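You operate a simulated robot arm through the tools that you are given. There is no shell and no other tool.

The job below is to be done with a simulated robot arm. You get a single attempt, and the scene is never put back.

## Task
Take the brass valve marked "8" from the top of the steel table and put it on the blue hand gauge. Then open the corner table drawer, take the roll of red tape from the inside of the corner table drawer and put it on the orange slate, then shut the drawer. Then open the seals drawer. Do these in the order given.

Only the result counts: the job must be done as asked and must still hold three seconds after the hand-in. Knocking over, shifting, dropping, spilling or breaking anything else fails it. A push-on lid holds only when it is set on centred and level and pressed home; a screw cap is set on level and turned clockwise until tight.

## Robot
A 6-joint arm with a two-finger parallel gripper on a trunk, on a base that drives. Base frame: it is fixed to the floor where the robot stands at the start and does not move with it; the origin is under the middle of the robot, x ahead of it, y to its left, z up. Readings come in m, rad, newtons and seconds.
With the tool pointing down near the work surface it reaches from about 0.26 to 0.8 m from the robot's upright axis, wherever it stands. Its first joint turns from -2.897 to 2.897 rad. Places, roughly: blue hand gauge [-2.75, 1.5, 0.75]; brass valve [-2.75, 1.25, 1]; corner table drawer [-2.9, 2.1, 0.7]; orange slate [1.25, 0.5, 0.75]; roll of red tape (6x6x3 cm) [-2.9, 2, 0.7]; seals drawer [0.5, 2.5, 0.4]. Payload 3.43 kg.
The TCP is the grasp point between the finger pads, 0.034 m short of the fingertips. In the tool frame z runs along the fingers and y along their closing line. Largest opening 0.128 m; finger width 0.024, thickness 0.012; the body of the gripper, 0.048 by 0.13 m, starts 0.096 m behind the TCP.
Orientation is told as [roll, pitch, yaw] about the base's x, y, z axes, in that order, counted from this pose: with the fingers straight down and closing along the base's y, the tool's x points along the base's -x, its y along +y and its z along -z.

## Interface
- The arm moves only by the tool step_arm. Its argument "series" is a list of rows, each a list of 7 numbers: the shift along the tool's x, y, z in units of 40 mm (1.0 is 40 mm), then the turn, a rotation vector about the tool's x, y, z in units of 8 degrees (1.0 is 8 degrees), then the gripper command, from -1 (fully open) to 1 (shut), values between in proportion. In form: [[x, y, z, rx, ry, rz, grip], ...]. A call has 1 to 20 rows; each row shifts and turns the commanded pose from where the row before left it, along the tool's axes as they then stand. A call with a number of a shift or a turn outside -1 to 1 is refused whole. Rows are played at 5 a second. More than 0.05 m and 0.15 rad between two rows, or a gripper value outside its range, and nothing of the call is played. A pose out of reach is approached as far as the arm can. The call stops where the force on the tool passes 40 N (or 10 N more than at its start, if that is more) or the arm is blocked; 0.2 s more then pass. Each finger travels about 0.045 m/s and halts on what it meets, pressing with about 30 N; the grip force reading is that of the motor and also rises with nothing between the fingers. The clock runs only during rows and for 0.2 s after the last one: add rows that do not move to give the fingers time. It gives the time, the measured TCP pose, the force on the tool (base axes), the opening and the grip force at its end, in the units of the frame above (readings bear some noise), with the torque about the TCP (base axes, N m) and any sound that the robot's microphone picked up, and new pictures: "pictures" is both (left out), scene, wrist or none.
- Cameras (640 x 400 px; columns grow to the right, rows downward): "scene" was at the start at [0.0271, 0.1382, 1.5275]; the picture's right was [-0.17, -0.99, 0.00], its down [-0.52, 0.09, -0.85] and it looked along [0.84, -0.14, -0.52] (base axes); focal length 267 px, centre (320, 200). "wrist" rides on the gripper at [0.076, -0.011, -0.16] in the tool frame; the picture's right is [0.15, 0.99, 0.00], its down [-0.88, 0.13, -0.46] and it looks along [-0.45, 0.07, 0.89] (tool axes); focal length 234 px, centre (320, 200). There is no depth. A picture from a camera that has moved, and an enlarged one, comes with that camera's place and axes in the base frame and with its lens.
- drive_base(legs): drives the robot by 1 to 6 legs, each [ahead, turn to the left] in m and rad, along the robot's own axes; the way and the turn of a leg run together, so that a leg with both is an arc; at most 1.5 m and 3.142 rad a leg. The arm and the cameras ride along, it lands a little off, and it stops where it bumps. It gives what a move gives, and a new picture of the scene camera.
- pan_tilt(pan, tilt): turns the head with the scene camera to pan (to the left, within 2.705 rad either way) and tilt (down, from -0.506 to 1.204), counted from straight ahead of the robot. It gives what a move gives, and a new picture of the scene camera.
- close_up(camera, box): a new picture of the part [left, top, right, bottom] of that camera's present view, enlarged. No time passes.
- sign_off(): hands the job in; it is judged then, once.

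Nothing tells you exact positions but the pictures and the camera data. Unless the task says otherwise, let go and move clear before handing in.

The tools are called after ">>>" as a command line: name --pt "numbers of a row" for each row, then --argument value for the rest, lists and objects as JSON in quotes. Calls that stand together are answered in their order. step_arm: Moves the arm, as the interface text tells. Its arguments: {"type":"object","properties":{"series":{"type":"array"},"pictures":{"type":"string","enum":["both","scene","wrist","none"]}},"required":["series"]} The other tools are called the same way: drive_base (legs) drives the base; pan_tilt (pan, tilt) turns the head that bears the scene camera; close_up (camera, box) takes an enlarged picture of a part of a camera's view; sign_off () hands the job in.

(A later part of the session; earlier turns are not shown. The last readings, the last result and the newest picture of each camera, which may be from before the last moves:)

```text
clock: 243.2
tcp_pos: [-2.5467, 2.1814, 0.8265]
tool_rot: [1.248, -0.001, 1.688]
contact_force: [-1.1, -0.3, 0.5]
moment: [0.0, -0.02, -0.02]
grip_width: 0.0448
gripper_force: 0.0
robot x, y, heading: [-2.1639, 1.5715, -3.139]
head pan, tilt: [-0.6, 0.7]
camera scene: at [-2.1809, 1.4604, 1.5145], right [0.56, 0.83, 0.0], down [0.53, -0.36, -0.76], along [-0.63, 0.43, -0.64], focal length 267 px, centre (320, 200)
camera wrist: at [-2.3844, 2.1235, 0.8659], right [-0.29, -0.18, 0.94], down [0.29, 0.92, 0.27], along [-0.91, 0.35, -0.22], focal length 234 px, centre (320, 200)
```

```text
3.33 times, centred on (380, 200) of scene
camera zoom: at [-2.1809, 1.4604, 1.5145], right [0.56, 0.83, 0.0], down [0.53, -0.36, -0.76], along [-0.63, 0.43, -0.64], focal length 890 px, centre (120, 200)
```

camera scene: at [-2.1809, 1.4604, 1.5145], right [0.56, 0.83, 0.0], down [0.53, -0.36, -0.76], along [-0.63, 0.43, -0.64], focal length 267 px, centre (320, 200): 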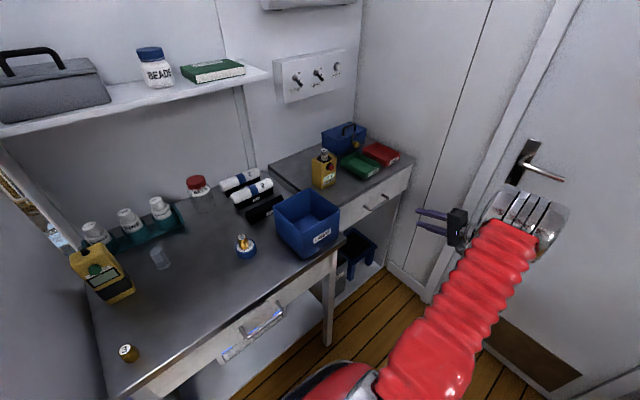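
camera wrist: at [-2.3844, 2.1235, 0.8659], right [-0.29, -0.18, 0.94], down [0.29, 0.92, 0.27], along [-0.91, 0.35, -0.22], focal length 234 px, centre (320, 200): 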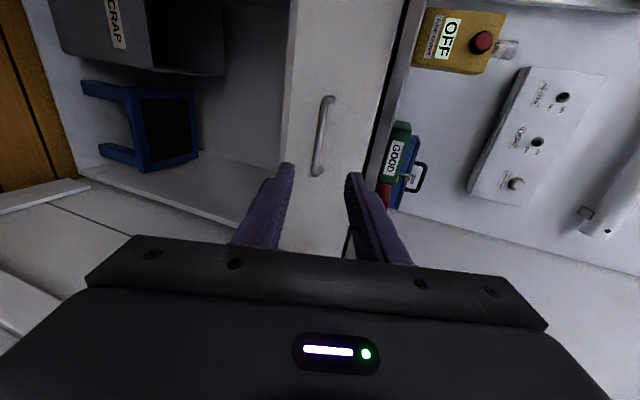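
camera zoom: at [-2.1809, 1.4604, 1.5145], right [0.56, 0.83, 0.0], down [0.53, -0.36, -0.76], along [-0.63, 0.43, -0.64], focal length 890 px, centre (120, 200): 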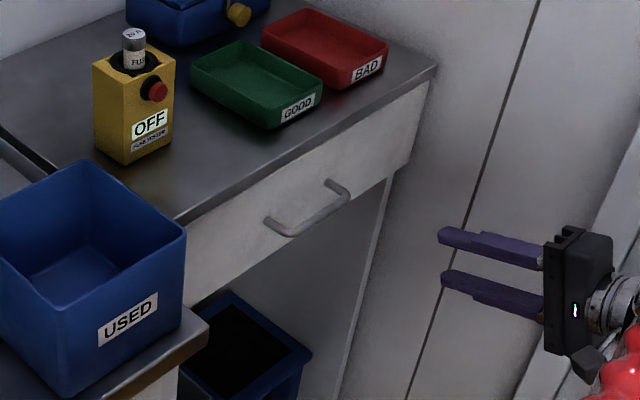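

The corner table drawer is shut flush. Now I'll raise the arm, point it down again, and tuck it for driving.

>>> step_arm --pt "0 0.85 -0.276 0 0 0 0.3" --pt "0 0.85 -0.276 0 0 0 0.3" --pt "0 0.85 -0.276 0 0 0 0.3" --pt "0 0.85 -0.276 0 0 0 0.3" --pt "0 0.85 -0.276 0 0 0 0.3" --pt "0 0.85 -0.276 0 0 0 0.3" --pt "0 0.85 -0.276 0 0 0 0.3" --pt "0 0.85 -0.276 0 0 0 0.3" --pt "0 0.85 -0.276 0 0 0 0.3" --pt "0 0 0 1 0 0 0.3" --pt "0 0 0 1 0 0 0.3" --pt "0 0 0 1 0 0 0.3" --pt "0 0 0 1 0 0 0.3" --pt "0 0 0 1 0 0 0.3" --pt "0 0 0 1 0 0 0.3" --pt "0 0 0 1 0 0 0.3" --pt "0 0 0 1 0 0 0.3" --pt "0 0 0 0.94 0 0 0.3" --pictures "none"

>>> step_arm --pt "0.95 0 0 0 0 0 0.3" --pt "0.95 0 0 0 0 0 0.3" --pt "0.95 0 0 0 0 0 0.3" --pt "0.95 0 0 0 0 0 0.3" --pt "0.95 0 0 0 0 0 0.3" --pt "0.95 0 0 0 0 0 0.3" --pt "0.95 0 0 0 0 0 0.3" --pt "0.95 0 0 0 0 0 0.3" --pt "0.95 0 0 0 0 0 0.3" --pt "0.95 0 0 0 0 0 0.3" --pt "0.95 0 0 0 0 0 0.3" --pt "0 0 0 0 0 0 0.3"

```text
clock: 247.0
tcp_pos: [-2.5482, 2.1798, 1.1477]
tool_rot: [-0.003, -0.001, 1.687]
contact_force: [-0.7, -0.2, 0.9]
moment: [0.05, 0.07, -0.02]
grip_width: 0.0446
gripper_force: 0.0
robot x, y, heading: [-2.168, 1.5723, -3.141]
head pan, tilt: [-0.6, 0.7]
```

```text
clock: 249.6
tcp_pos: [-2.5021, 1.7654, 1.1477]
tool_rot: [-0.001, -0.003, 1.688]
contact_force: [-0.1, -0.2, -0.2]
moment: [-0.01, 0.0, 0.03]
grip_width: 0.0447
gripper_force: 0.1
robot x, y, heading: [-2.1679, 1.5739, -3.138]
head pan, tilt: [-0.6, 0.7]
camera scene: at [-2.1809, 1.4604, 1.5145], right [0.56, 0.83, 0.0], down [0.53, -0.36, -0.76], along [-0.63, 0.43, -0.64], focal length 267 px, centre (320, 200)
camera wrist: at [-2.4827, 1.6924, 1.3084], right [-0.97, -0.26, 0.0], down [-0.23, 0.86, 0.46], along [-0.12, 0.44, -0.89], focal length 234 px, centre (320, 200)
```

scene: 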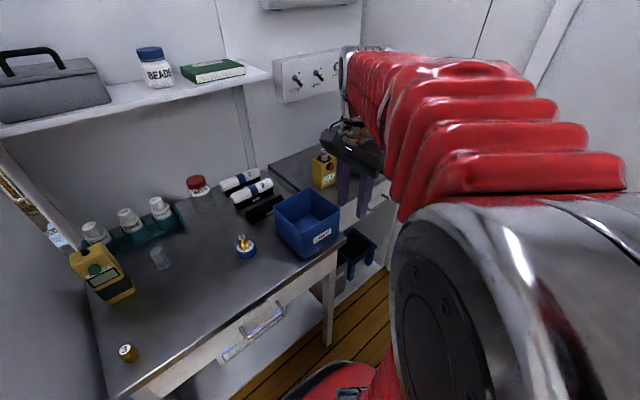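
wrist: 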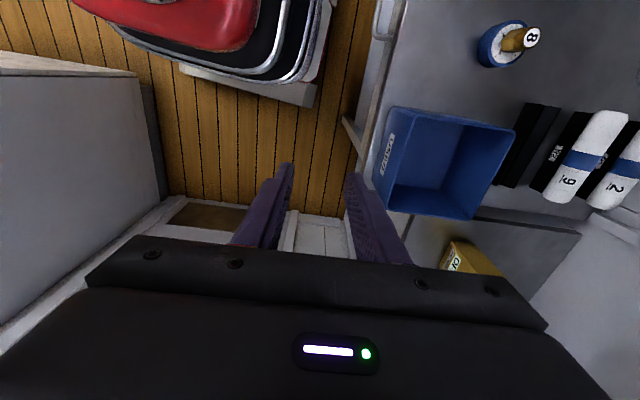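

Now I'll back out the same way as before and turn towards the grey cabinet.

>>> drive_base --legs '[[-0.1, 0], [0, -0.55], [-1.1, 0]]'

>>> drive_base --legs '[[0, -1.2]]'

>>> drive_base --legs '[[0, -1.2]]'

>>> pan_tilt --pan 0.4 --tilt 0.5

```text
clock: 260.0
tcp_pos: [-1.2974, 1.3379, 1.15]
tool_rot: [-0.002, -0.004, 1.144]
contact_force: [0.8, 0.0, -0.1]
moment: [0.02, 0.0, 0.03]
grip_width: 0.0447
gripper_force: 0.0
robot x, y, heading: [-1.1148, 0.9965, 2.603]
head pan, tilt: [-0.6, 0.7]
camera scene: at [-1.1817, 0.9079, 1.5145], right [0.91, 0.42, 0.0], down [0.27, -0.59, -0.76], along [-0.32, 0.7, -0.64], focal length 267 px, centre (320, 200)
```

scene: 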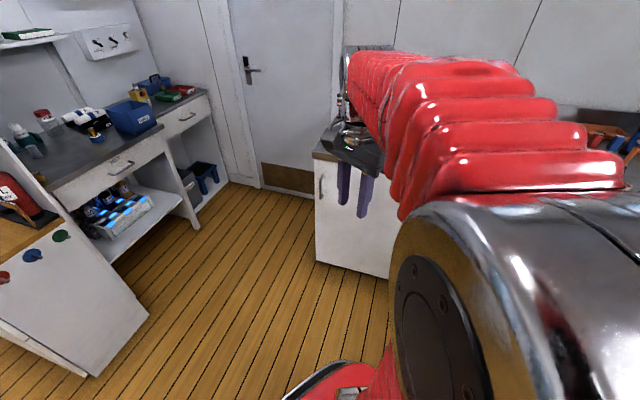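

```text
clock: 264.7
tcp_pos: [-0.8641, 1.2886, 1.1499]
tool_rot: [0.001, -0.002, -0.052]
contact_force: [0.7, 0.6, -0.7]
moment: [-0.02, -0.02, 0.02]
grip_width: 0.0448
gripper_force: 0.0
robot x, y, heading: [-1.1392, 0.9964, 1.403]
head pan, tilt: [-0.6, 0.7]
camera scene: at [-1.2491, 1.0251, 1.5145], right [0.72, -0.69, 0.0], down [-0.45, -0.46, -0.76], along [0.53, 0.55, -0.64], focal length 267 px, centre (320, 200)
```

scene: 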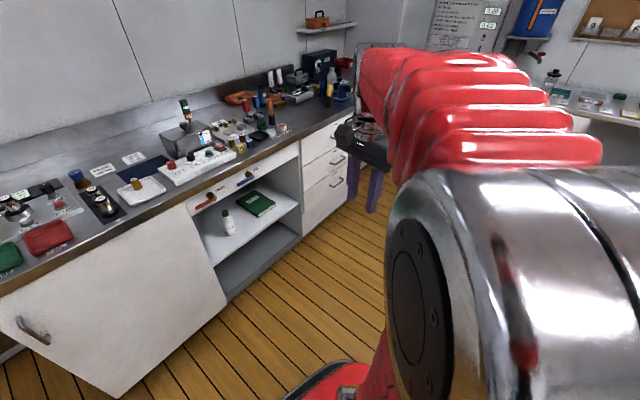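

```text
clock: 269.4
tcp_pos: [-0.7667, 0.8477, 1.1506]
tool_rot: [0.0, -0.002, -1.248]
contact_force: [0.5, 0.2, 0.4]
moment: [0.02, 0.0, -0.02]
grip_width: 0.0448
gripper_force: 0.0
robot x, y, heading: [-1.141, 1.0269, 0.212]
head pan, tilt: [-0.6, 0.7]
camera scene: at [-1.1584, 1.1309, 1.5145], right [-0.38, -0.93, 0.0], down [-0.6, 0.24, -0.76], along [0.71, -0.29, -0.64], focal length 267 px, centre (320, 200)
```

scene: 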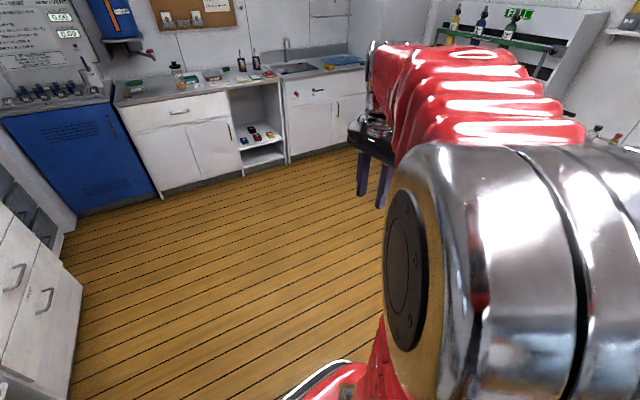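

```text
clock: 270.7
tcp_pos: [-0.766, 0.847, 1.151]
tool_rot: [0.0, -0.002, -1.25]
contact_force: [0.3, 0.3, 0.1]
moment: [0.01, -0.01, 0.0]
grip_width: 0.0449
gripper_force: 0.1
robot x, y, heading: [-1.1448, 1.0208, 0.216]
head pan, tilt: [0.4, 0.499]
camera scene: at [-1.1624, 1.2153, 1.5322], right [0.57, -0.82, 0.0], down [-0.39, -0.27, -0.88], along [0.72, 0.5, -0.48], focal length 267 px, centre (320, 200)
```

scene: 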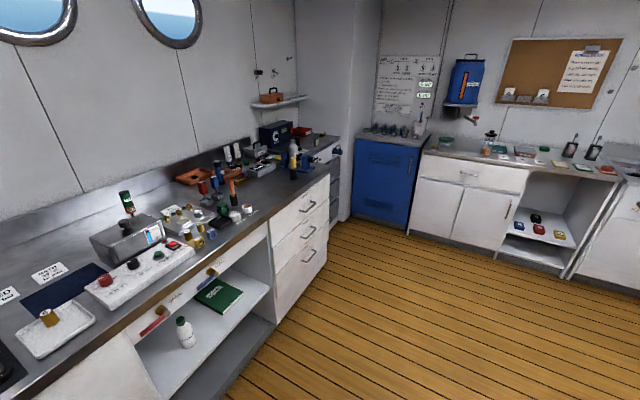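

>>> drive_base --legs '[[0, -0.1], [1.5, 0], [0.12, 0]]'

>>> drive_base --legs '[[0, 1.44]]'

>>> pan_tilt --pan 0.1 --tilt 0.6

```text
clock: 282.2
tcp_pos: [0.8497, 0.9784, 1.1502]
tool_rot: [0.0, -0.002, -1.361]
contact_force: [1.1, -0.4, 0.5]
moment: [-0.02, -0.04, 0.01]
grip_width: 0.0448
gripper_force: 0.1
robot x, y, heading: [0.4964, 1.1961, 0.102]
head pan, tilt: [0.4, 0.499]
camera scene: at [0.4961, 1.3889, 1.5322], right [0.48, -0.88, 0.0], down [-0.42, -0.23, -0.88], along [0.77, 0.42, -0.48], focal length 267 px, centre (320, 200)
```

scene: 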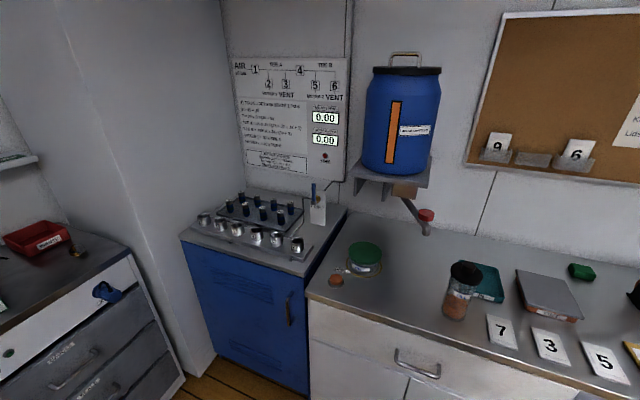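

```text
clock: 287.6
tcp_pos: [0.7665, 1.5136, 1.1507]
tool_rot: [0.0, -0.001, 0.046]
contact_force: [-0.3, -0.1, -0.7]
moment: [0.01, 0.01, -0.01]
grip_width: 0.0448
gripper_force: 0.1
robot x, y, heading: [0.5209, 1.1999, 1.507]
head pan, tilt: [0.4, 0.499]
camera scene: at [0.3267, 1.2332, 1.5322], right [0.94, 0.33, 0.0], down [0.16, -0.45, -0.88], along [-0.29, 0.83, -0.48], focal length 267 px, centre (320, 200)
```

scene: 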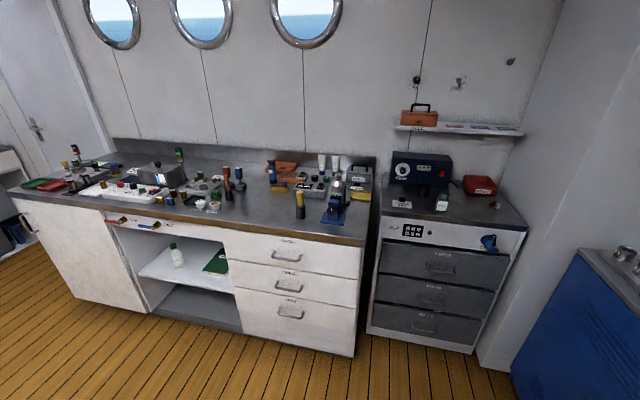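

```text
clock: 288.4
tcp_pos: [0.767, 1.5142, 1.1505]
tool_rot: [0.001, -0.001, 0.046]
contact_force: [0.3, 0.1, 0.0]
moment: [0.04, 0.0, 0.0]
grip_width: 0.0447
gripper_force: 0.0
robot x, y, heading: [0.5223, 1.2, 1.508]
head pan, tilt: [0.099, 0.6]
camera scene: at [0.3534, 1.2357, 1.5231], right [1.0, 0.04, 0.0], down [0.02, -0.56, -0.83], along [-0.03, 0.82, -0.56], focal length 267 px, centre (320, 200)
```

scene: 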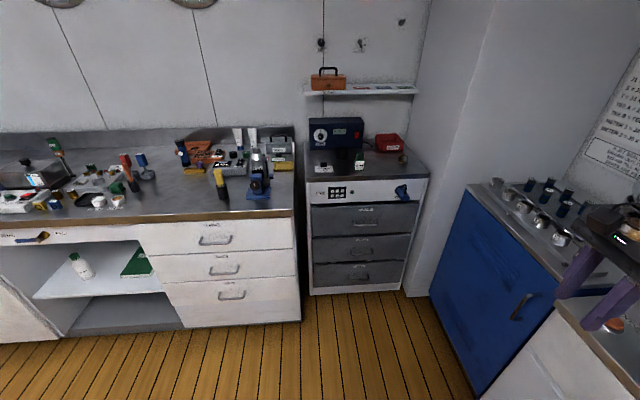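

>>> close_up --camera "scene" --box '[295, 160, 435, 300]'

>>> close_up --camera "scene" --box '[330, 230, 400, 270]'

```text
2.86 times, centred on (365, 230) of scene
camera zoom: at [0.3534, 1.2357, 1.5231], right [1.0, 0.04, 0.0], down [0.02, -0.56, -0.83], along [-0.03, 0.82, -0.56], focal length 763 px, centre (191, 114)
```

zoom: 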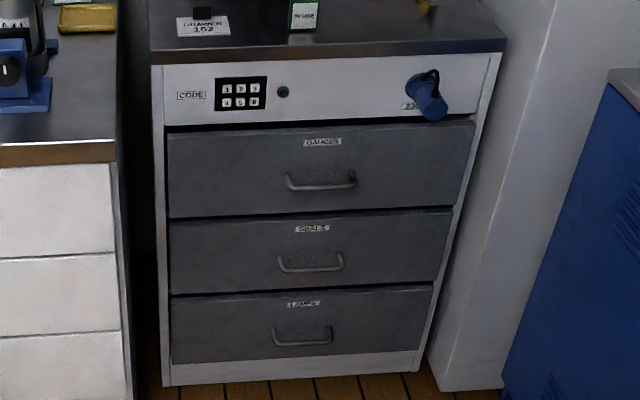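

```text
9.14 times, centred on (365, 250) of scene
camera zoom: at [0.3534, 1.2357, 1.5231], right [1.0, 0.04, 0.0], down [0.02, -0.56, -0.83], along [-0.03, 0.82, -0.56], focal length 2441 px, centre (-91, -257)
```

zoom: 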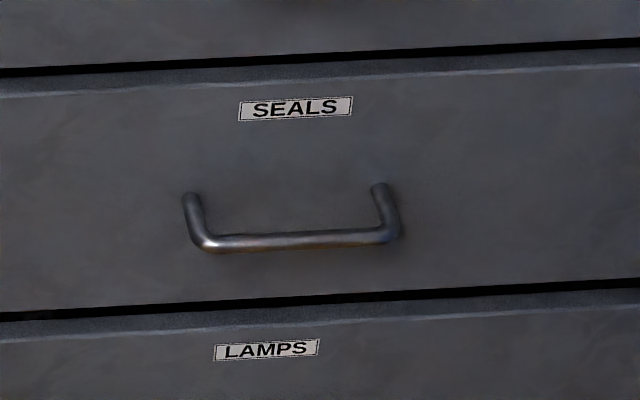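

There is a keypad marked CODE and a card on the cabinet top. I'll read them.

>>> close_up --camera "scene" --box '[310, 150, 385, 205]'

>>> close_up --camera "scene" --box '[315, 180, 365, 210]'

>>> close_up --camera "scene" --box '[380, 170, 430, 210]'

```text
7.27 times, centred on (348, 178) of scene
camera zoom: at [0.3534, 1.2357, 1.5231], right [1.0, 0.04, 0.0], down [0.02, -0.56, -0.83], along [-0.03, 0.82, -0.56], focal length 1942 px, centre (120, 364)
```

zoom: 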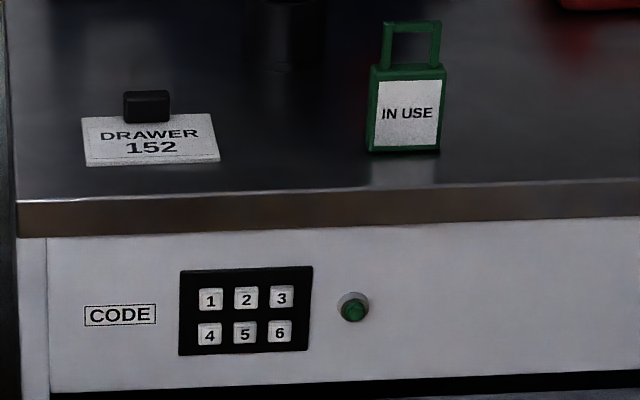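

```text
12.80 times, centred on (340, 195) of scene
camera zoom: at [0.3534, 1.2357, 1.5231], right [1.0, 0.04, 0.0], down [0.02, -0.56, -0.83], along [-0.03, 0.82, -0.56], focal length 3418 px, centre (64, 264)
```

zoom: 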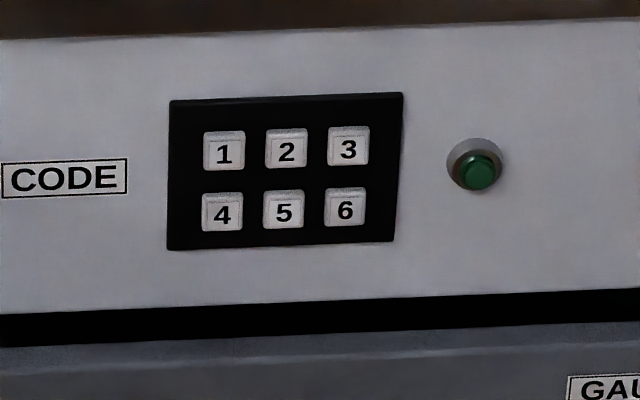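

```text
10.00 times, centred on (405, 190) of scene
camera zoom: at [0.3534, 1.2357, 1.5231], right [1.0, 0.04, 0.0], down [0.02, -0.56, -0.83], along [-0.03, 0.82, -0.56], focal length 2670 px, centre (-530, 300)
```

zoom: 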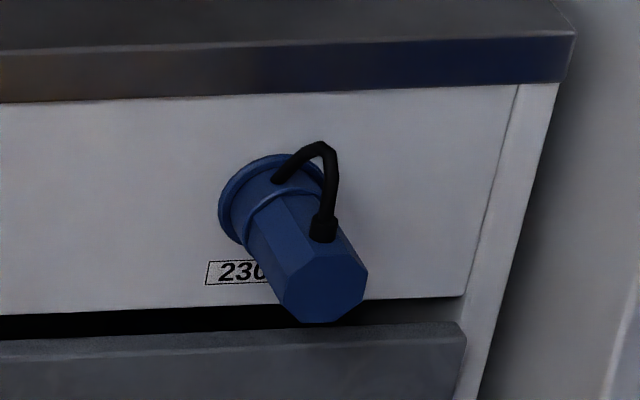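

The drawers may be code-locked (card: "DRAWER 152"). I'll first drive up and try the SEALS drawer gently; if it's locked, I'll enter 1-5-2.

>>> drive_base --legs '[[0, 0.1], [0.28, 0]]'

>>> pan_tilt --pan -0.1 --tilt 0.85

>>> close_up --camera "scene" --box '[260, 140, 480, 330]'

```text
clock: 291.5
tcp_pos: [0.7222, 1.8189, 1.1512]
tool_rot: [0.0, 0.0, 0.145]
contact_force: [0.3, -0.4, -0.6]
moment: [-0.01, -0.01, 0.02]
grip_width: 0.045
gripper_force: 0.1
robot x, y, heading: [0.5099, 1.477, 1.615]
head pan, tilt: [0.099, 0.6]
camera scene: at [0.3388, 1.5007, 1.5231], right [0.99, 0.14, 0.0], down [0.08, -0.56, -0.82], along [-0.11, 0.82, -0.57], focal length 267 px, centre (320, 200)
```

scene: 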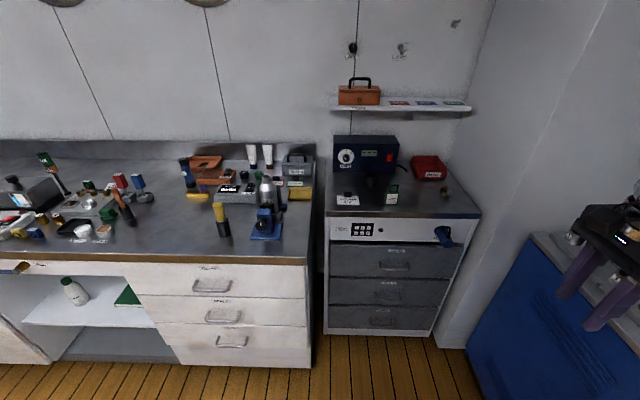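

```text
clock: 292.2
tcp_pos: [0.7227, 1.8194, 1.1513]
tool_rot: [0.0, -0.002, 0.144]
contact_force: [0.1, -0.1, -0.5]
moment: [0.02, 0.03, 0.0]
grip_width: 0.0449
gripper_force: 0.1
robot x, y, heading: [0.5054, 1.4777, 1.609]
head pan, tilt: [-0.099, 0.85]
camera scene: at [0.3557, 1.4913, 1.5023], right [1.0, -0.06, 0.0], down [-0.05, -0.75, -0.66], along [0.04, 0.66, -0.75], focal length 267 px, centre (320, 200)
```

scene: 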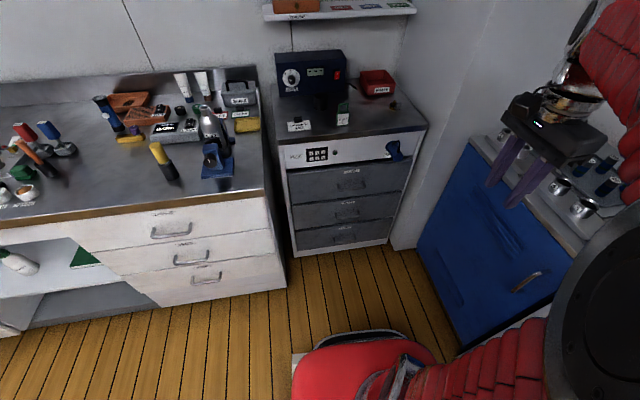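

```text
2.11 times, centred on (370, 235) of scene
camera zoom: at [0.3557, 1.4913, 1.5023], right [1.0, -0.06, 0.0], down [-0.05, -0.75, -0.66], along [0.04, 0.66, -0.75], focal length 562 px, centre (215, 126)
```

zoom: 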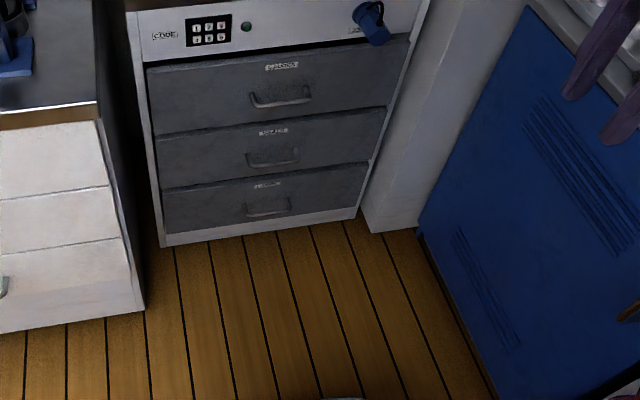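

>>> close_up --camera "scene" --box '[320, 195, 380, 235]'

```text
10.00 times, centred on (350, 215) of scene
camera zoom: at [0.3557, 1.4913, 1.5023], right [1.0, -0.06, 0.0], down [-0.05, -0.75, -0.66], along [0.04, 0.66, -0.75], focal length 2670 px, centre (20, 50)
```

zoom: 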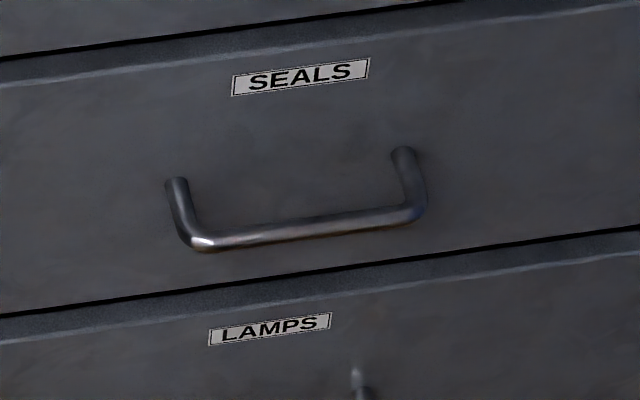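

The bar is near (0.55, 2.305, 0.43). I'll bring the arm in front of the cabinet, high up, and tilt it forward by 60°.

>>> step_arm --pt "0 0 0 0 0 0.25 0.3" --pt "0.35 0.86 0 0 0 0 0.3" --pt "0.35 0.86 0 0 0 0 0.3" --pt "0.35 0.86 0 0 0 0 0.3" --pt "0.35 0.86 0 0 0 0 0.3" --pt "0.35 0.86 0 0 0 0 0.3" --pt "0.35 0.86 0 0 0 0 0.3" --pt "0.35 0.86 0 0 0 0 0.3" --pt "0.35 0.86 0 0 0 0 0.3" --pt "0 0 0 -1 0 0 0.3" --pt "0 0 0 -1 0 0 0.3" --pt "0 0 0 -1 0 0 0.3" --pt "0 0 0 -1 0 0 0.3" --pt "0 0 0 -1 0 0 0.3" --pt "0 0 0 -1 0 0 0.3" --pt "0 0 0 -1 0 0 0.3" --pt "0 0 0 -0.5 0 0 0.3" --pt "0 0 0 0 0 0 0.3"

```text
clock: 296.0
tcp_pos: [0.5824, 2.0813, 1.1501]
tool_rot: [1.048, -0.001, 0.108]
contact_force: [-0.4, -0.4, 0.0]
moment: [-0.01, 0.03, -0.02]
grip_width: 0.0447
gripper_force: 0.0
robot x, y, heading: [0.5051, 1.4809, 1.609]
head pan, tilt: [-0.099, 0.85]
camera scene: at [0.3557, 1.4913, 1.5022], right [1.0, -0.06, 0.0], down [-0.05, -0.75, -0.66], along [0.04, 0.66, -0.75], focal length 267 px, centre (320, 200)
camera wrist: at [0.5218, 1.929, 1.2206], right [-0.2, 0.48, 0.86], down [0.91, -0.23, 0.34], along [0.36, 0.85, -0.39], focal length 234 px, centre (320, 200)
```

scene: 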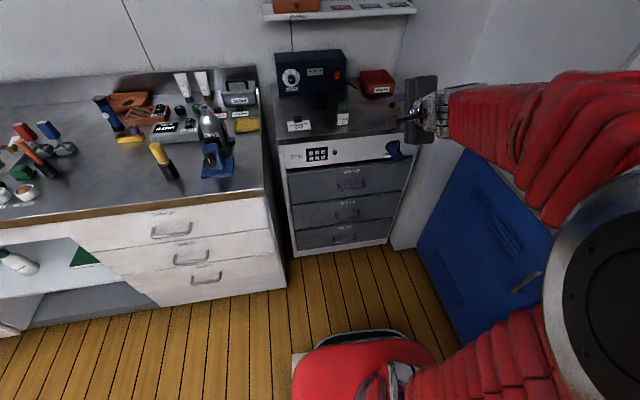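
wrist: 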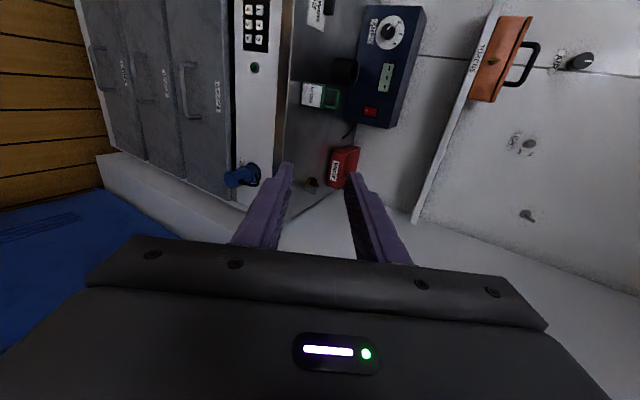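

>>> close_up --camera "wrist" --box '[70, 0, 270, 170]'

```text
2.35 times, centred on (170, 85) of wrist
camera zoom: at [0.5218, 1.929, 1.2206], right [-0.2, 0.48, 0.86], down [0.91, -0.23, 0.34], along [0.36, 0.85, -0.39], focal length 551 px, centre (673, 471)
```

zoom: 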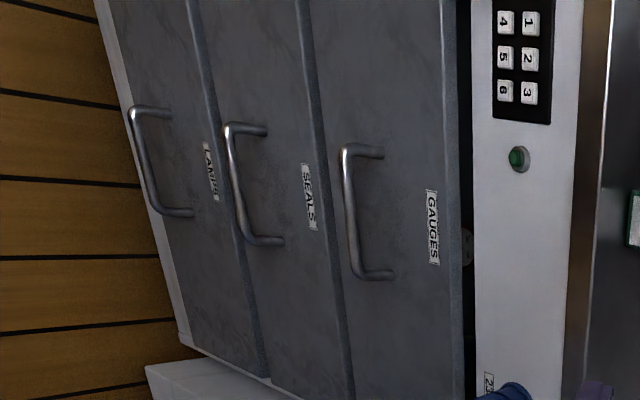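

The bar's position is confirmed at (0.551, 2.306, 0.426). I'll descend in front of the cabinet to z≈0.60.

>>> step_arm --pt "0 -0.851 0.491 0 0 0 0.3" --pt "0 -0.851 0.491 0 0 0 0.3" --pt "0 -0.851 0.491 0 0 0 0.3" --pt "0 -0.851 0.491 0 0 0 0.3" --pt "0 -0.851 0.491 0 0 0 0.3" --pt "0 -0.851 0.491 0 0 0 0.3" --pt "0 -0.851 0.491 0 0 0 0.3" --pt "0 -0.851 0.491 0 0 0 0.3" --pt "0 -0.851 0.491 0 0 0 0.3" --pt "0 -0.851 0.491 0 0 0 0.3" --pt "0 -0.851 0.491 0 0 0 0.3" --pt "0 -0.851 0.491 0 0 0 0.3" --pt "0 -0.851 0.491 0 0 0 0.3" --pt "0 -0.851 0.491 0 0 0 0.3" --pt "0 0 0 0 0 0 0.3"

```text
clock: 299.2
tcp_pos: [0.5841, 2.0781, 0.5991]
tool_rot: [1.047, -0.001, 0.111]
contact_force: [0.5, 0.5, 0.7]
moment: [0.0, -0.02, -0.01]
grip_width: 0.0449
gripper_force: 0.0
robot x, y, heading: [0.5034, 1.4807, 1.606]
head pan, tilt: [-0.099, 0.85]
camera scene: at [0.3557, 1.4916, 1.5022], right [1.0, -0.06, 0.0], down [-0.05, -0.75, -0.66], along [0.04, 0.66, -0.75], focal length 267 px, centre (320, 200)
camera wrist: at [0.5232, 1.927, 0.669], right [-0.2, 0.48, 0.86], down [0.91, -0.23, 0.34], along [0.36, 0.85, -0.39], focal length 234 px, centre (320, 200)
```

scene: 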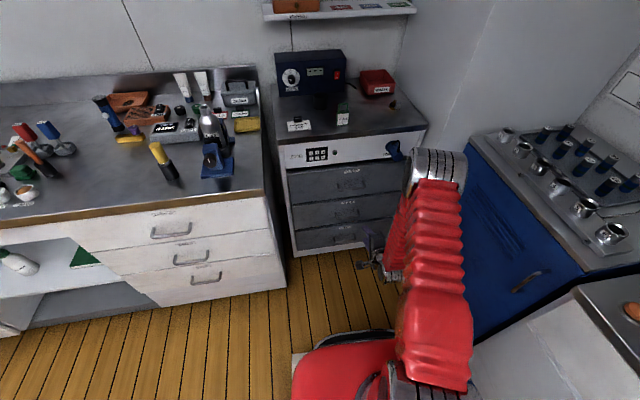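
wrist: 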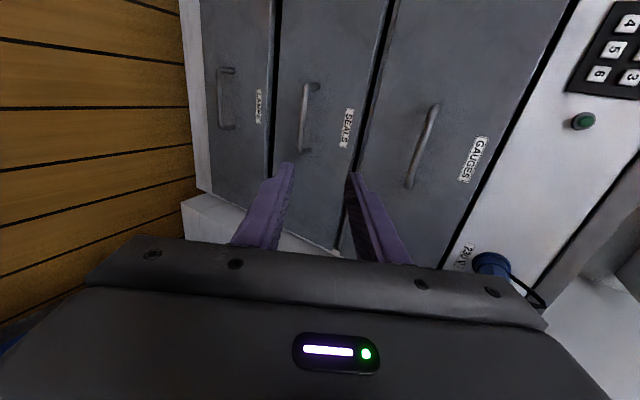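

>>> step_arm --pt "0.04 -0.15 0.87 0 0 0 0.3" --pt "0.04 -0.15 0.87 0 0 0 0.3" --pt "0.04 -0.15 0.87 0 0 0 0.3" --pt "0.04 -0.15 0.87 0 0 0 0.3" --pt "0.04 -0.14 0.87 0 0 0 0.3" --pt "0 0 0.6 0 0 0 0.3" --pt "0 0 0 0 0 0 0.3"

>>> close_up --camera "wrist" --box '[200, 60, 440, 240]'

>>> close_up --camera "scene" --box '[280, 150, 480, 290]'

```text
clock: 300.8
tcp_pos: [0.5582, 2.2341, 0.4758]
tool_rot: [1.045, -0.002, 0.11]
contact_force: [-0.1, 0.1, 0.4]
moment: [0.0, -0.02, 0.01]
grip_width: 0.0449
gripper_force: 0.1
robot x, y, heading: [0.5056, 1.478, 1.607]
head pan, tilt: [-0.099, 0.85]
camera scene: at [0.3557, 1.4917, 1.5022], right [1.0, -0.06, 0.0], down [-0.05, -0.75, -0.66], along [0.04, 0.66, -0.75], focal length 267 px, centre (320, 200)
camera wrist: at [0.4976, 2.0832, 0.5456], right [-0.2, 0.48, 0.86], down [0.91, -0.23, 0.34], along [0.36, 0.85, -0.39], focal length 234 px, centre (320, 200)
```

scene: 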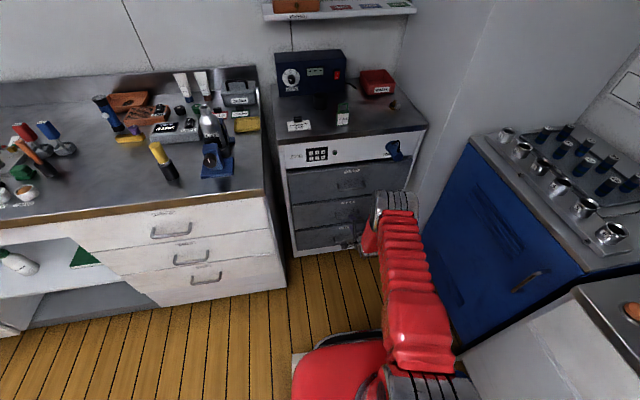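
wrist: 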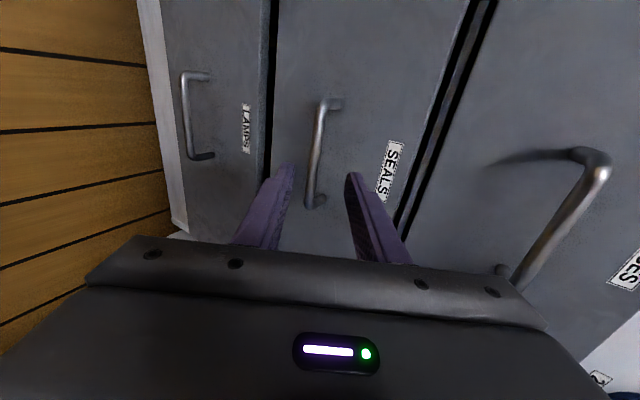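

```text
2.22 times, centred on (320, 150) of wrist
camera zoom: at [0.4976, 2.0832, 0.5456], right [-0.2, 0.48, 0.86], down [0.91, -0.23, 0.34], along [0.36, 0.85, -0.39], focal length 520 px, centre (320, 311)
```

zoom: 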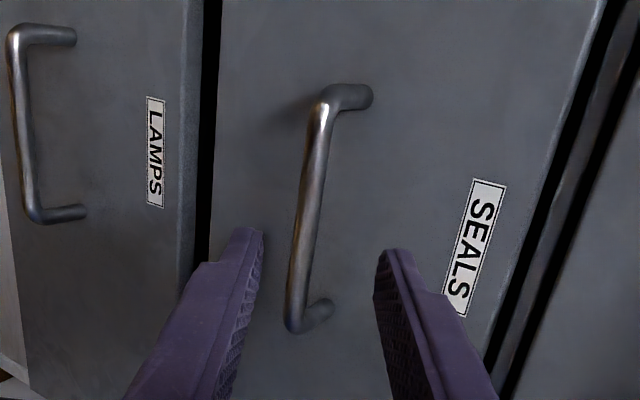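

```text
2.86 times, centred on (380, 220) of scene
camera zoom: at [0.3557, 1.4917, 1.5022], right [1.0, -0.06, 0.0], down [-0.05, -0.75, -0.66], along [0.04, 0.66, -0.75], focal length 763 px, centre (149, 143)
```

zoom: 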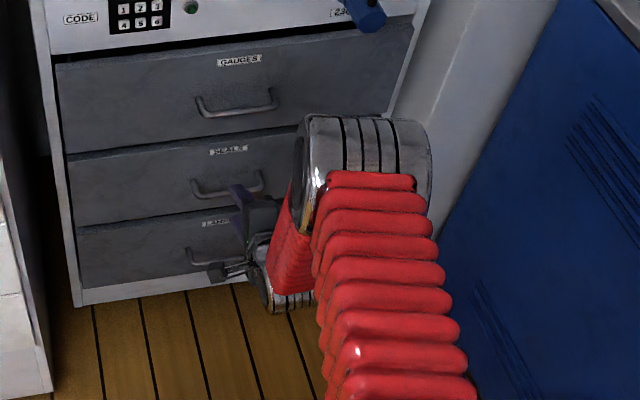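

The SEALS bar is right ahead. I'll advance with a small correction and close.

>>> step_arm --pt "0 -0.15 0.4 0 0 0 0.3" --pt "0 0 0.5 0 0 0 0.3" --pt "0 0 0.5 0 0 0 0.3" --pt "0 0 0.33 0 0 0 0.3" --pt "0 0 0 0 0 0 0.3" --pictures "wrist"

>>> close_up --camera "wrist" --box '[200, 60, 440, 240]'

```text
clock: 302.0
tcp_pos: [0.5521, 2.2909, 0.4369]
tool_rot: [1.046, -0.001, 0.11]
contact_force: [0.5, 1.1, -0.1]
moment: [-0.01, 0.01, 0.0]
grip_width: 0.045
gripper_force: 0.0
robot x, y, heading: [0.5094, 1.4805, 1.612]
head pan, tilt: [-0.099, 0.85]
camera wrist: at [0.4913, 2.1402, 0.5069], right [-0.2, 0.48, 0.86], down [0.91, -0.23, 0.34], along [0.36, 0.85, -0.39], focal length 234 px, centre (320, 200)
```

wrist: 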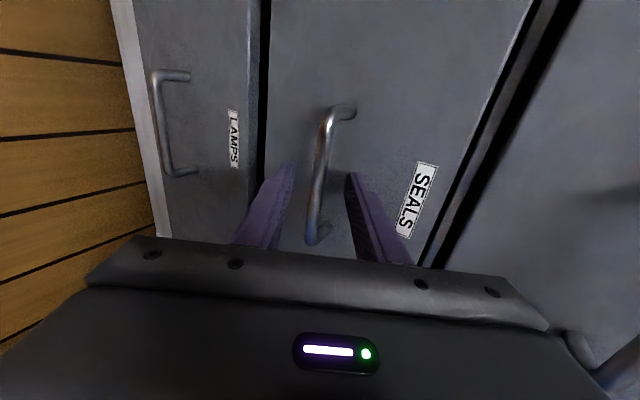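

```text
2.22 times, centred on (320, 150) of wrist
camera zoom: at [0.4913, 2.1402, 0.5069], right [-0.2, 0.48, 0.86], down [0.91, -0.23, 0.34], along [0.36, 0.85, -0.39], focal length 520 px, centre (320, 311)
```

zoom: 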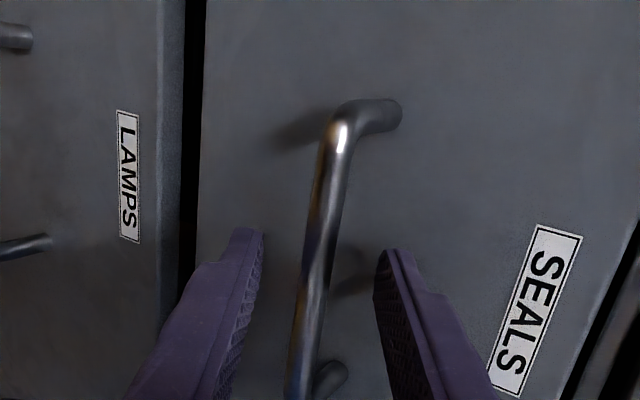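

>>> step_arm --pt "0 0 0 0 0 0 0.8" --pt "0 0 0 0 0 0 0.8" --pt "0 0 0 0 0 0 0.9" --pt "0 0 0 0 0 0 0.9" --pictures "wrist"

```text
clock: 303.0
tcp_pos: [0.5509, 2.2913, 0.4355]
tool_rot: [1.043, -0.001, 0.111]
contact_force: [0.7, -1.9, -5.9]
moment: [-0.08, -0.39, 0.17]
grip_width: 0.0119
gripper_force: 44.9
robot x, y, heading: [0.509, 1.4803, 1.606]
head pan, tilt: [-0.099, 0.85]
camera wrist: at [0.4914, 2.1396, 0.5063], right [-0.2, 0.48, 0.85], down [0.91, -0.23, 0.34], along [0.36, 0.85, -0.39], focal length 234 px, centre (320, 200)
```

wrist: 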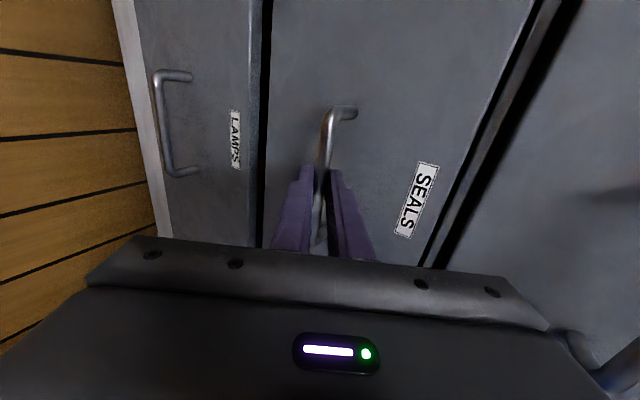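

Gripped. Now a gentle pull straight out.

>>> step_arm --pt "0 -0.063 -0.108 0 0 0 1" --pt "0 -0.063 -0.108 0 0 0 1" --pt "0 -0.063 -0.108 0 0 0 1" --pt "0 -0.063 -0.108 0 0 0 1" --pt "0 -0.063 -0.108 0 0 0 1" --pt "0 -0.063 -0.108 0 0 0 1" --pt "0 0 0 0 0 0 1"

```text
clock: 304.6
tcp_pos: [0.5544, 2.2608, 0.4354]
tool_rot: [1.044, -0.002, 0.11]
contact_force: [-8.0, -0.8, -12.9]
moment: [-0.2, -0.16, 0.48]
grip_width: 0.0117
gripper_force: 45.2
robot x, y, heading: [0.508, 1.4799, 1.613]
head pan, tilt: [-0.099, 0.85]
camera scene: at [0.3557, 1.4922, 1.5022], right [1.0, -0.06, 0.0], down [-0.05, -0.75, -0.66], along [0.04, 0.66, -0.75], focal length 267 px, centre (320, 200)
camera wrist: at [0.4947, 2.1101, 0.5063], right [-0.2, 0.48, 0.86], down [0.91, -0.23, 0.34], along [0.36, 0.85, -0.39], focal length 234 px, centre (320, 200)
```

scene: 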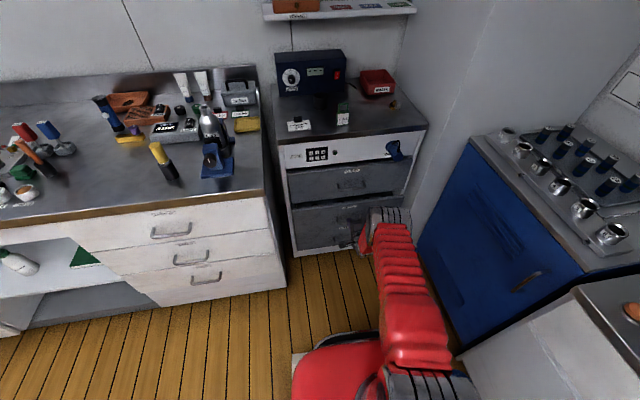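
wrist: 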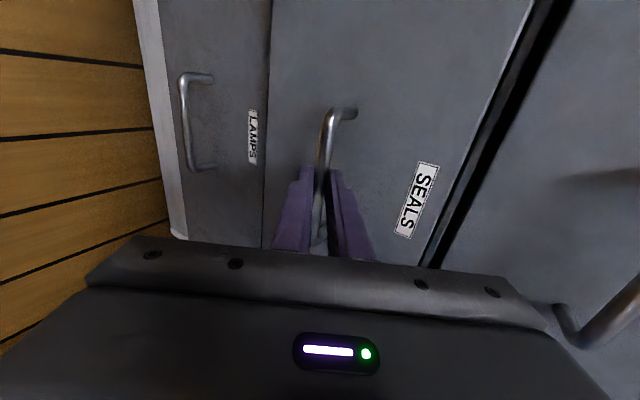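

It is unlocked and sliding. I'll keep pulling.

>>> step_arm --pt "0.03 -0.063 -0.108 0 0 0 1" --pt "0 -0.063 -0.108 0 0 0 1" --pt "0 -0.063 -0.108 0 0 0 1" --pt "0 -0.063 -0.108 0 0 0 1" --pt "0 -0.063 -0.108 0 0 0 1" --pt "0 -0.063 -0.108 0 0 0 1" --pt "0 -0.063 -0.108 0 0 0 1" --pt "0 -0.063 -0.108 0 0 0 1" --pt "0 -0.063 -0.108 0 0 0 1" --pt "0 -0.063 -0.108 0 0 0 1" --pt "0 -0.063 -0.108 0 0 0 1" --pt "0 -0.063 -0.108 0 0 0 1" --pt "0 -0.063 -0.108 0 0 0 1" --pt "0 -0.063 -0.108 0 0 0 1" --pt "0 -0.063 -0.108 0 0 0 1" --pt "0 -0.063 -0.108 0 0 0 1" --pt "0 -0.063 -0.108 0 0 0 1" --pt "0 -0.063 -0.108 0 0 0 1" --pt "0 -0.063 -0.108 0 0 0 1" --pt "0 0 0 0 0 0 1"

```text
clock: 308.8
tcp_pos: [0.5652, 2.1677, 0.4358]
tool_rot: [1.045, -0.001, 0.111]
contact_force: [8.3, 1.7, -23.3]
moment: [-0.44, 0.04, 1.0]
grip_width: 0.0117
gripper_force: 45.0
robot x, y, heading: [0.5084, 1.48, 1.611]
head pan, tilt: [-0.099, 0.85]
camera scene: at [0.3558, 1.4925, 1.5022], right [1.0, -0.06, 0.0], down [-0.05, -0.75, -0.66], along [0.04, 0.66, -0.75], focal length 267 px, centre (320, 200)
camera wrist: at [0.505, 2.016, 0.5062], right [-0.2, 0.48, 0.86], down [0.91, -0.23, 0.34], along [0.36, 0.85, -0.39], focal length 234 px, centre (320, 200)
```

scene: 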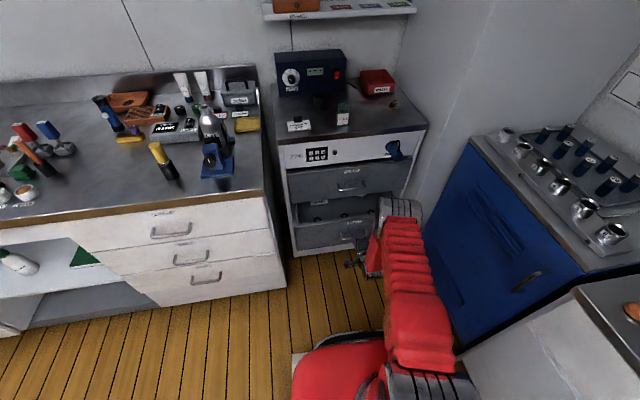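
wrist: 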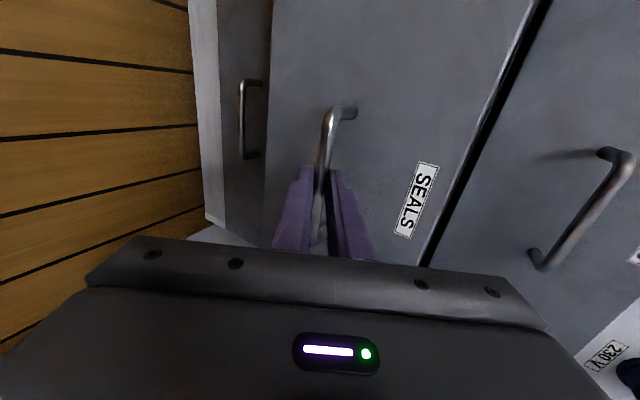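

>>> step_arm --pt "0.02 -0.08 0.045 0 0 0 1" --pt "0 -0.063 -0.108 0 0 0 1" --pt "0.005 -0.063 -0.108 0 0 0 1" --pt "0 -0.063 -0.108 0 0 0 1" --pt "0.005 -0.063 -0.108 0 0 0 1" --pt "0 -0.063 -0.108 0 0 0 1" --pt "0.005 -0.063 -0.108 0 0 0 1" --pt "0 -0.063 -0.108 0 0 0 1" --pt "0.005 -0.063 -0.108 0 0 0 1" --pt "0 -0.063 -0.108 0 0 0 1" --pt "0.005 -0.063 -0.108 0 0 0 1" --pt "0 -0.063 -0.108 0 0 0 1" --pt "0.005 -0.063 -0.108 0 0 0 1" --pt "0 -0.063 -0.108 0 0 0 1" --pt "0 -0.063 -0.108 0 0 0 1" --pt "0 -0.063 -0.108 0 0 0 1" --pt "0 -0.063 -0.108 0 0 0 1" --pt "0 -0.063 -0.108 0 0 0 1" --pt "0 -0.063 -0.108 0 0 0 1" --pt "0 0 0 0 0 0 1"

>>> close_up --camera "scene" --box '[270, 150, 450, 290]'

```text
clock: 310.7
tcp_pos: [0.5682, 2.1346, 0.436]
tool_rot: [1.052, -0.003, 0.106]
contact_force: [0.8, -0.3, 0.1]
moment: [0.01, -0.16, 0.36]
grip_width: 0.0118
gripper_force: 45.0
robot x, y, heading: [0.5068, 1.4841, 1.611]
head pan, tilt: [-0.099, 0.85]
stopped in row 9: the force on the tool passed its limit at 41 N (the readings are from after the stop); the commanded pose is now the measured one
camera scene: at [0.3558, 1.4917, 1.5022], right [1.0, -0.06, 0.0], down [-0.05, -0.75, -0.66], along [0.04, 0.66, -0.75], focal length 267 px, centre (320, 200)
camera wrist: at [0.5079, 1.9831, 0.5049], right [-0.2, 0.47, 0.86], down [0.91, -0.24, 0.34], along [0.36, 0.85, -0.38], focal length 234 px, centre (320, 200)
```

scene: 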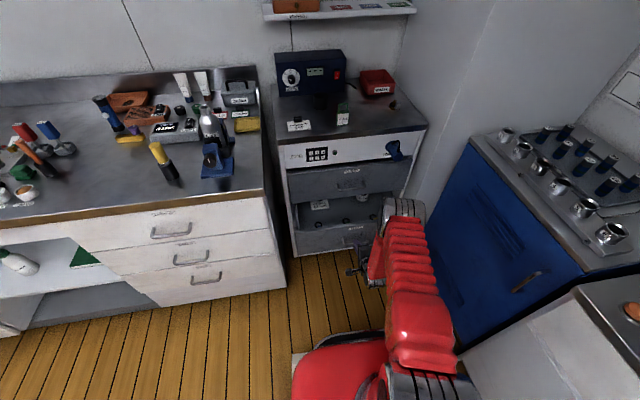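
wrist: 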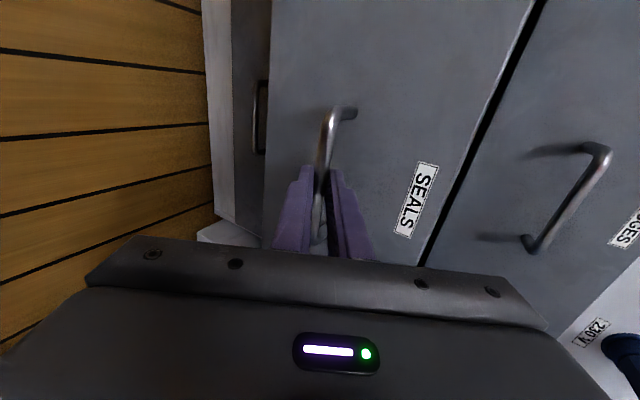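

```text
2.86 times, centred on (360, 220) of scene
camera zoom: at [0.3558, 1.4917, 1.5022], right [1.0, -0.06, 0.0], down [-0.05, -0.75, -0.66], along [0.04, 0.66, -0.75], focal length 763 px, centre (206, 143)
```

zoom: 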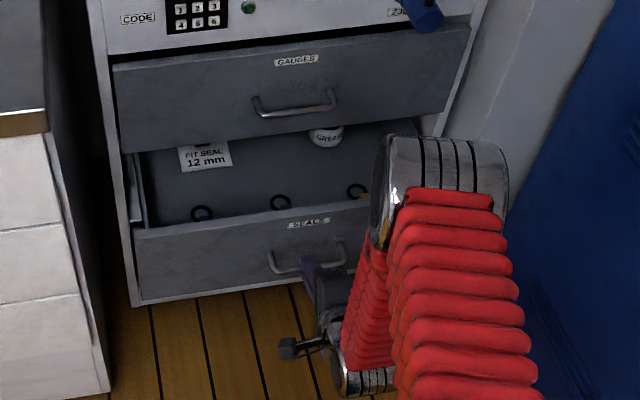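

The drawer is about 16 cm open with seals visible inside. I'll pull some more, slowly.

>>> step_arm --pt "0 -0.05 -0.087 0 0 0 1" --pt "0 -0.05 -0.087 0 0 0 1" --pt "0 -0.05 -0.087 0 0 0 1" --pt "0 -0.05 -0.087 0 0 0 1" --pt "0 -0.05 -0.087 0 0 0 1" --pt "0 -0.05 -0.087 0 0 0 1" --pt "0 -0.05 -0.087 0 0 0 1" --pt "0 -0.05 -0.087 0 0 0 1" --pt "0 -0.05 -0.087 0 0 0 1" --pt "0 -0.05 -0.087 0 0 0 1" --pt "0 -0.05 -0.087 0 0 0 1" --pt "0 -0.05 -0.087 0 0 0 1" --pt "0 -0.05 -0.087 0 0 0 1" --pt "0 -0.05 -0.087 0 0 0 1" --pt "0 -0.05 -0.087 0 0 0 1" --pt "0 -0.05 -0.087 0 0 0 1" --pt "0 -0.05 -0.087 0 0 0 1" --pt "0 -0.05 -0.087 0 0 0 1" --pt "0 -0.05 -0.087 0 0 0 1" --pt "0 -0.05 -0.087 0 0 0 1"

```text
clock: 314.9
tcp_pos: [0.5784, 2.0546, 0.4365]
tool_rot: [1.053, -0.003, 0.106]
contact_force: [5.0, 1.1, 2.6]
moment: [0.06, -0.05, 0.56]
grip_width: 0.0117
gripper_force: 45.1
robot x, y, heading: [0.5092, 1.4788, 1.609]
head pan, tilt: [-0.099, 0.85]
camera scene: at [0.3558, 1.4916, 1.5022], right [1.0, -0.06, 0.0], down [-0.05, -0.75, -0.66], along [0.04, 0.66, -0.75], focal length 267 px, centre (320, 200)
camera wrist: at [0.5166, 1.9032, 0.5048], right [-0.2, 0.47, 0.86], down [0.91, -0.24, 0.34], along [0.36, 0.85, -0.38], focal length 234 px, centre (320, 200)
```

scene: 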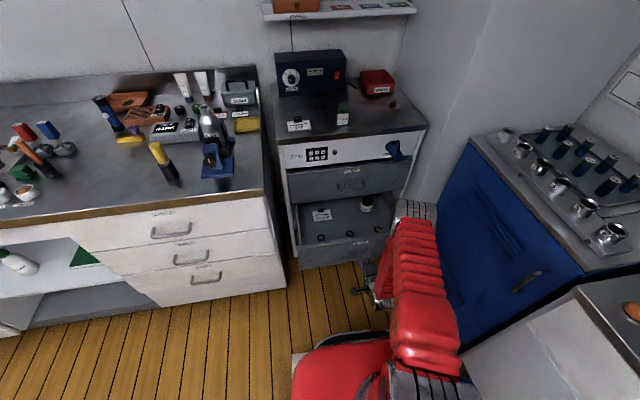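
wrist: 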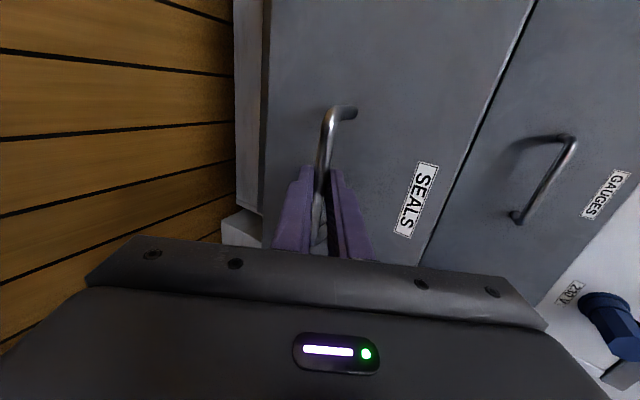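

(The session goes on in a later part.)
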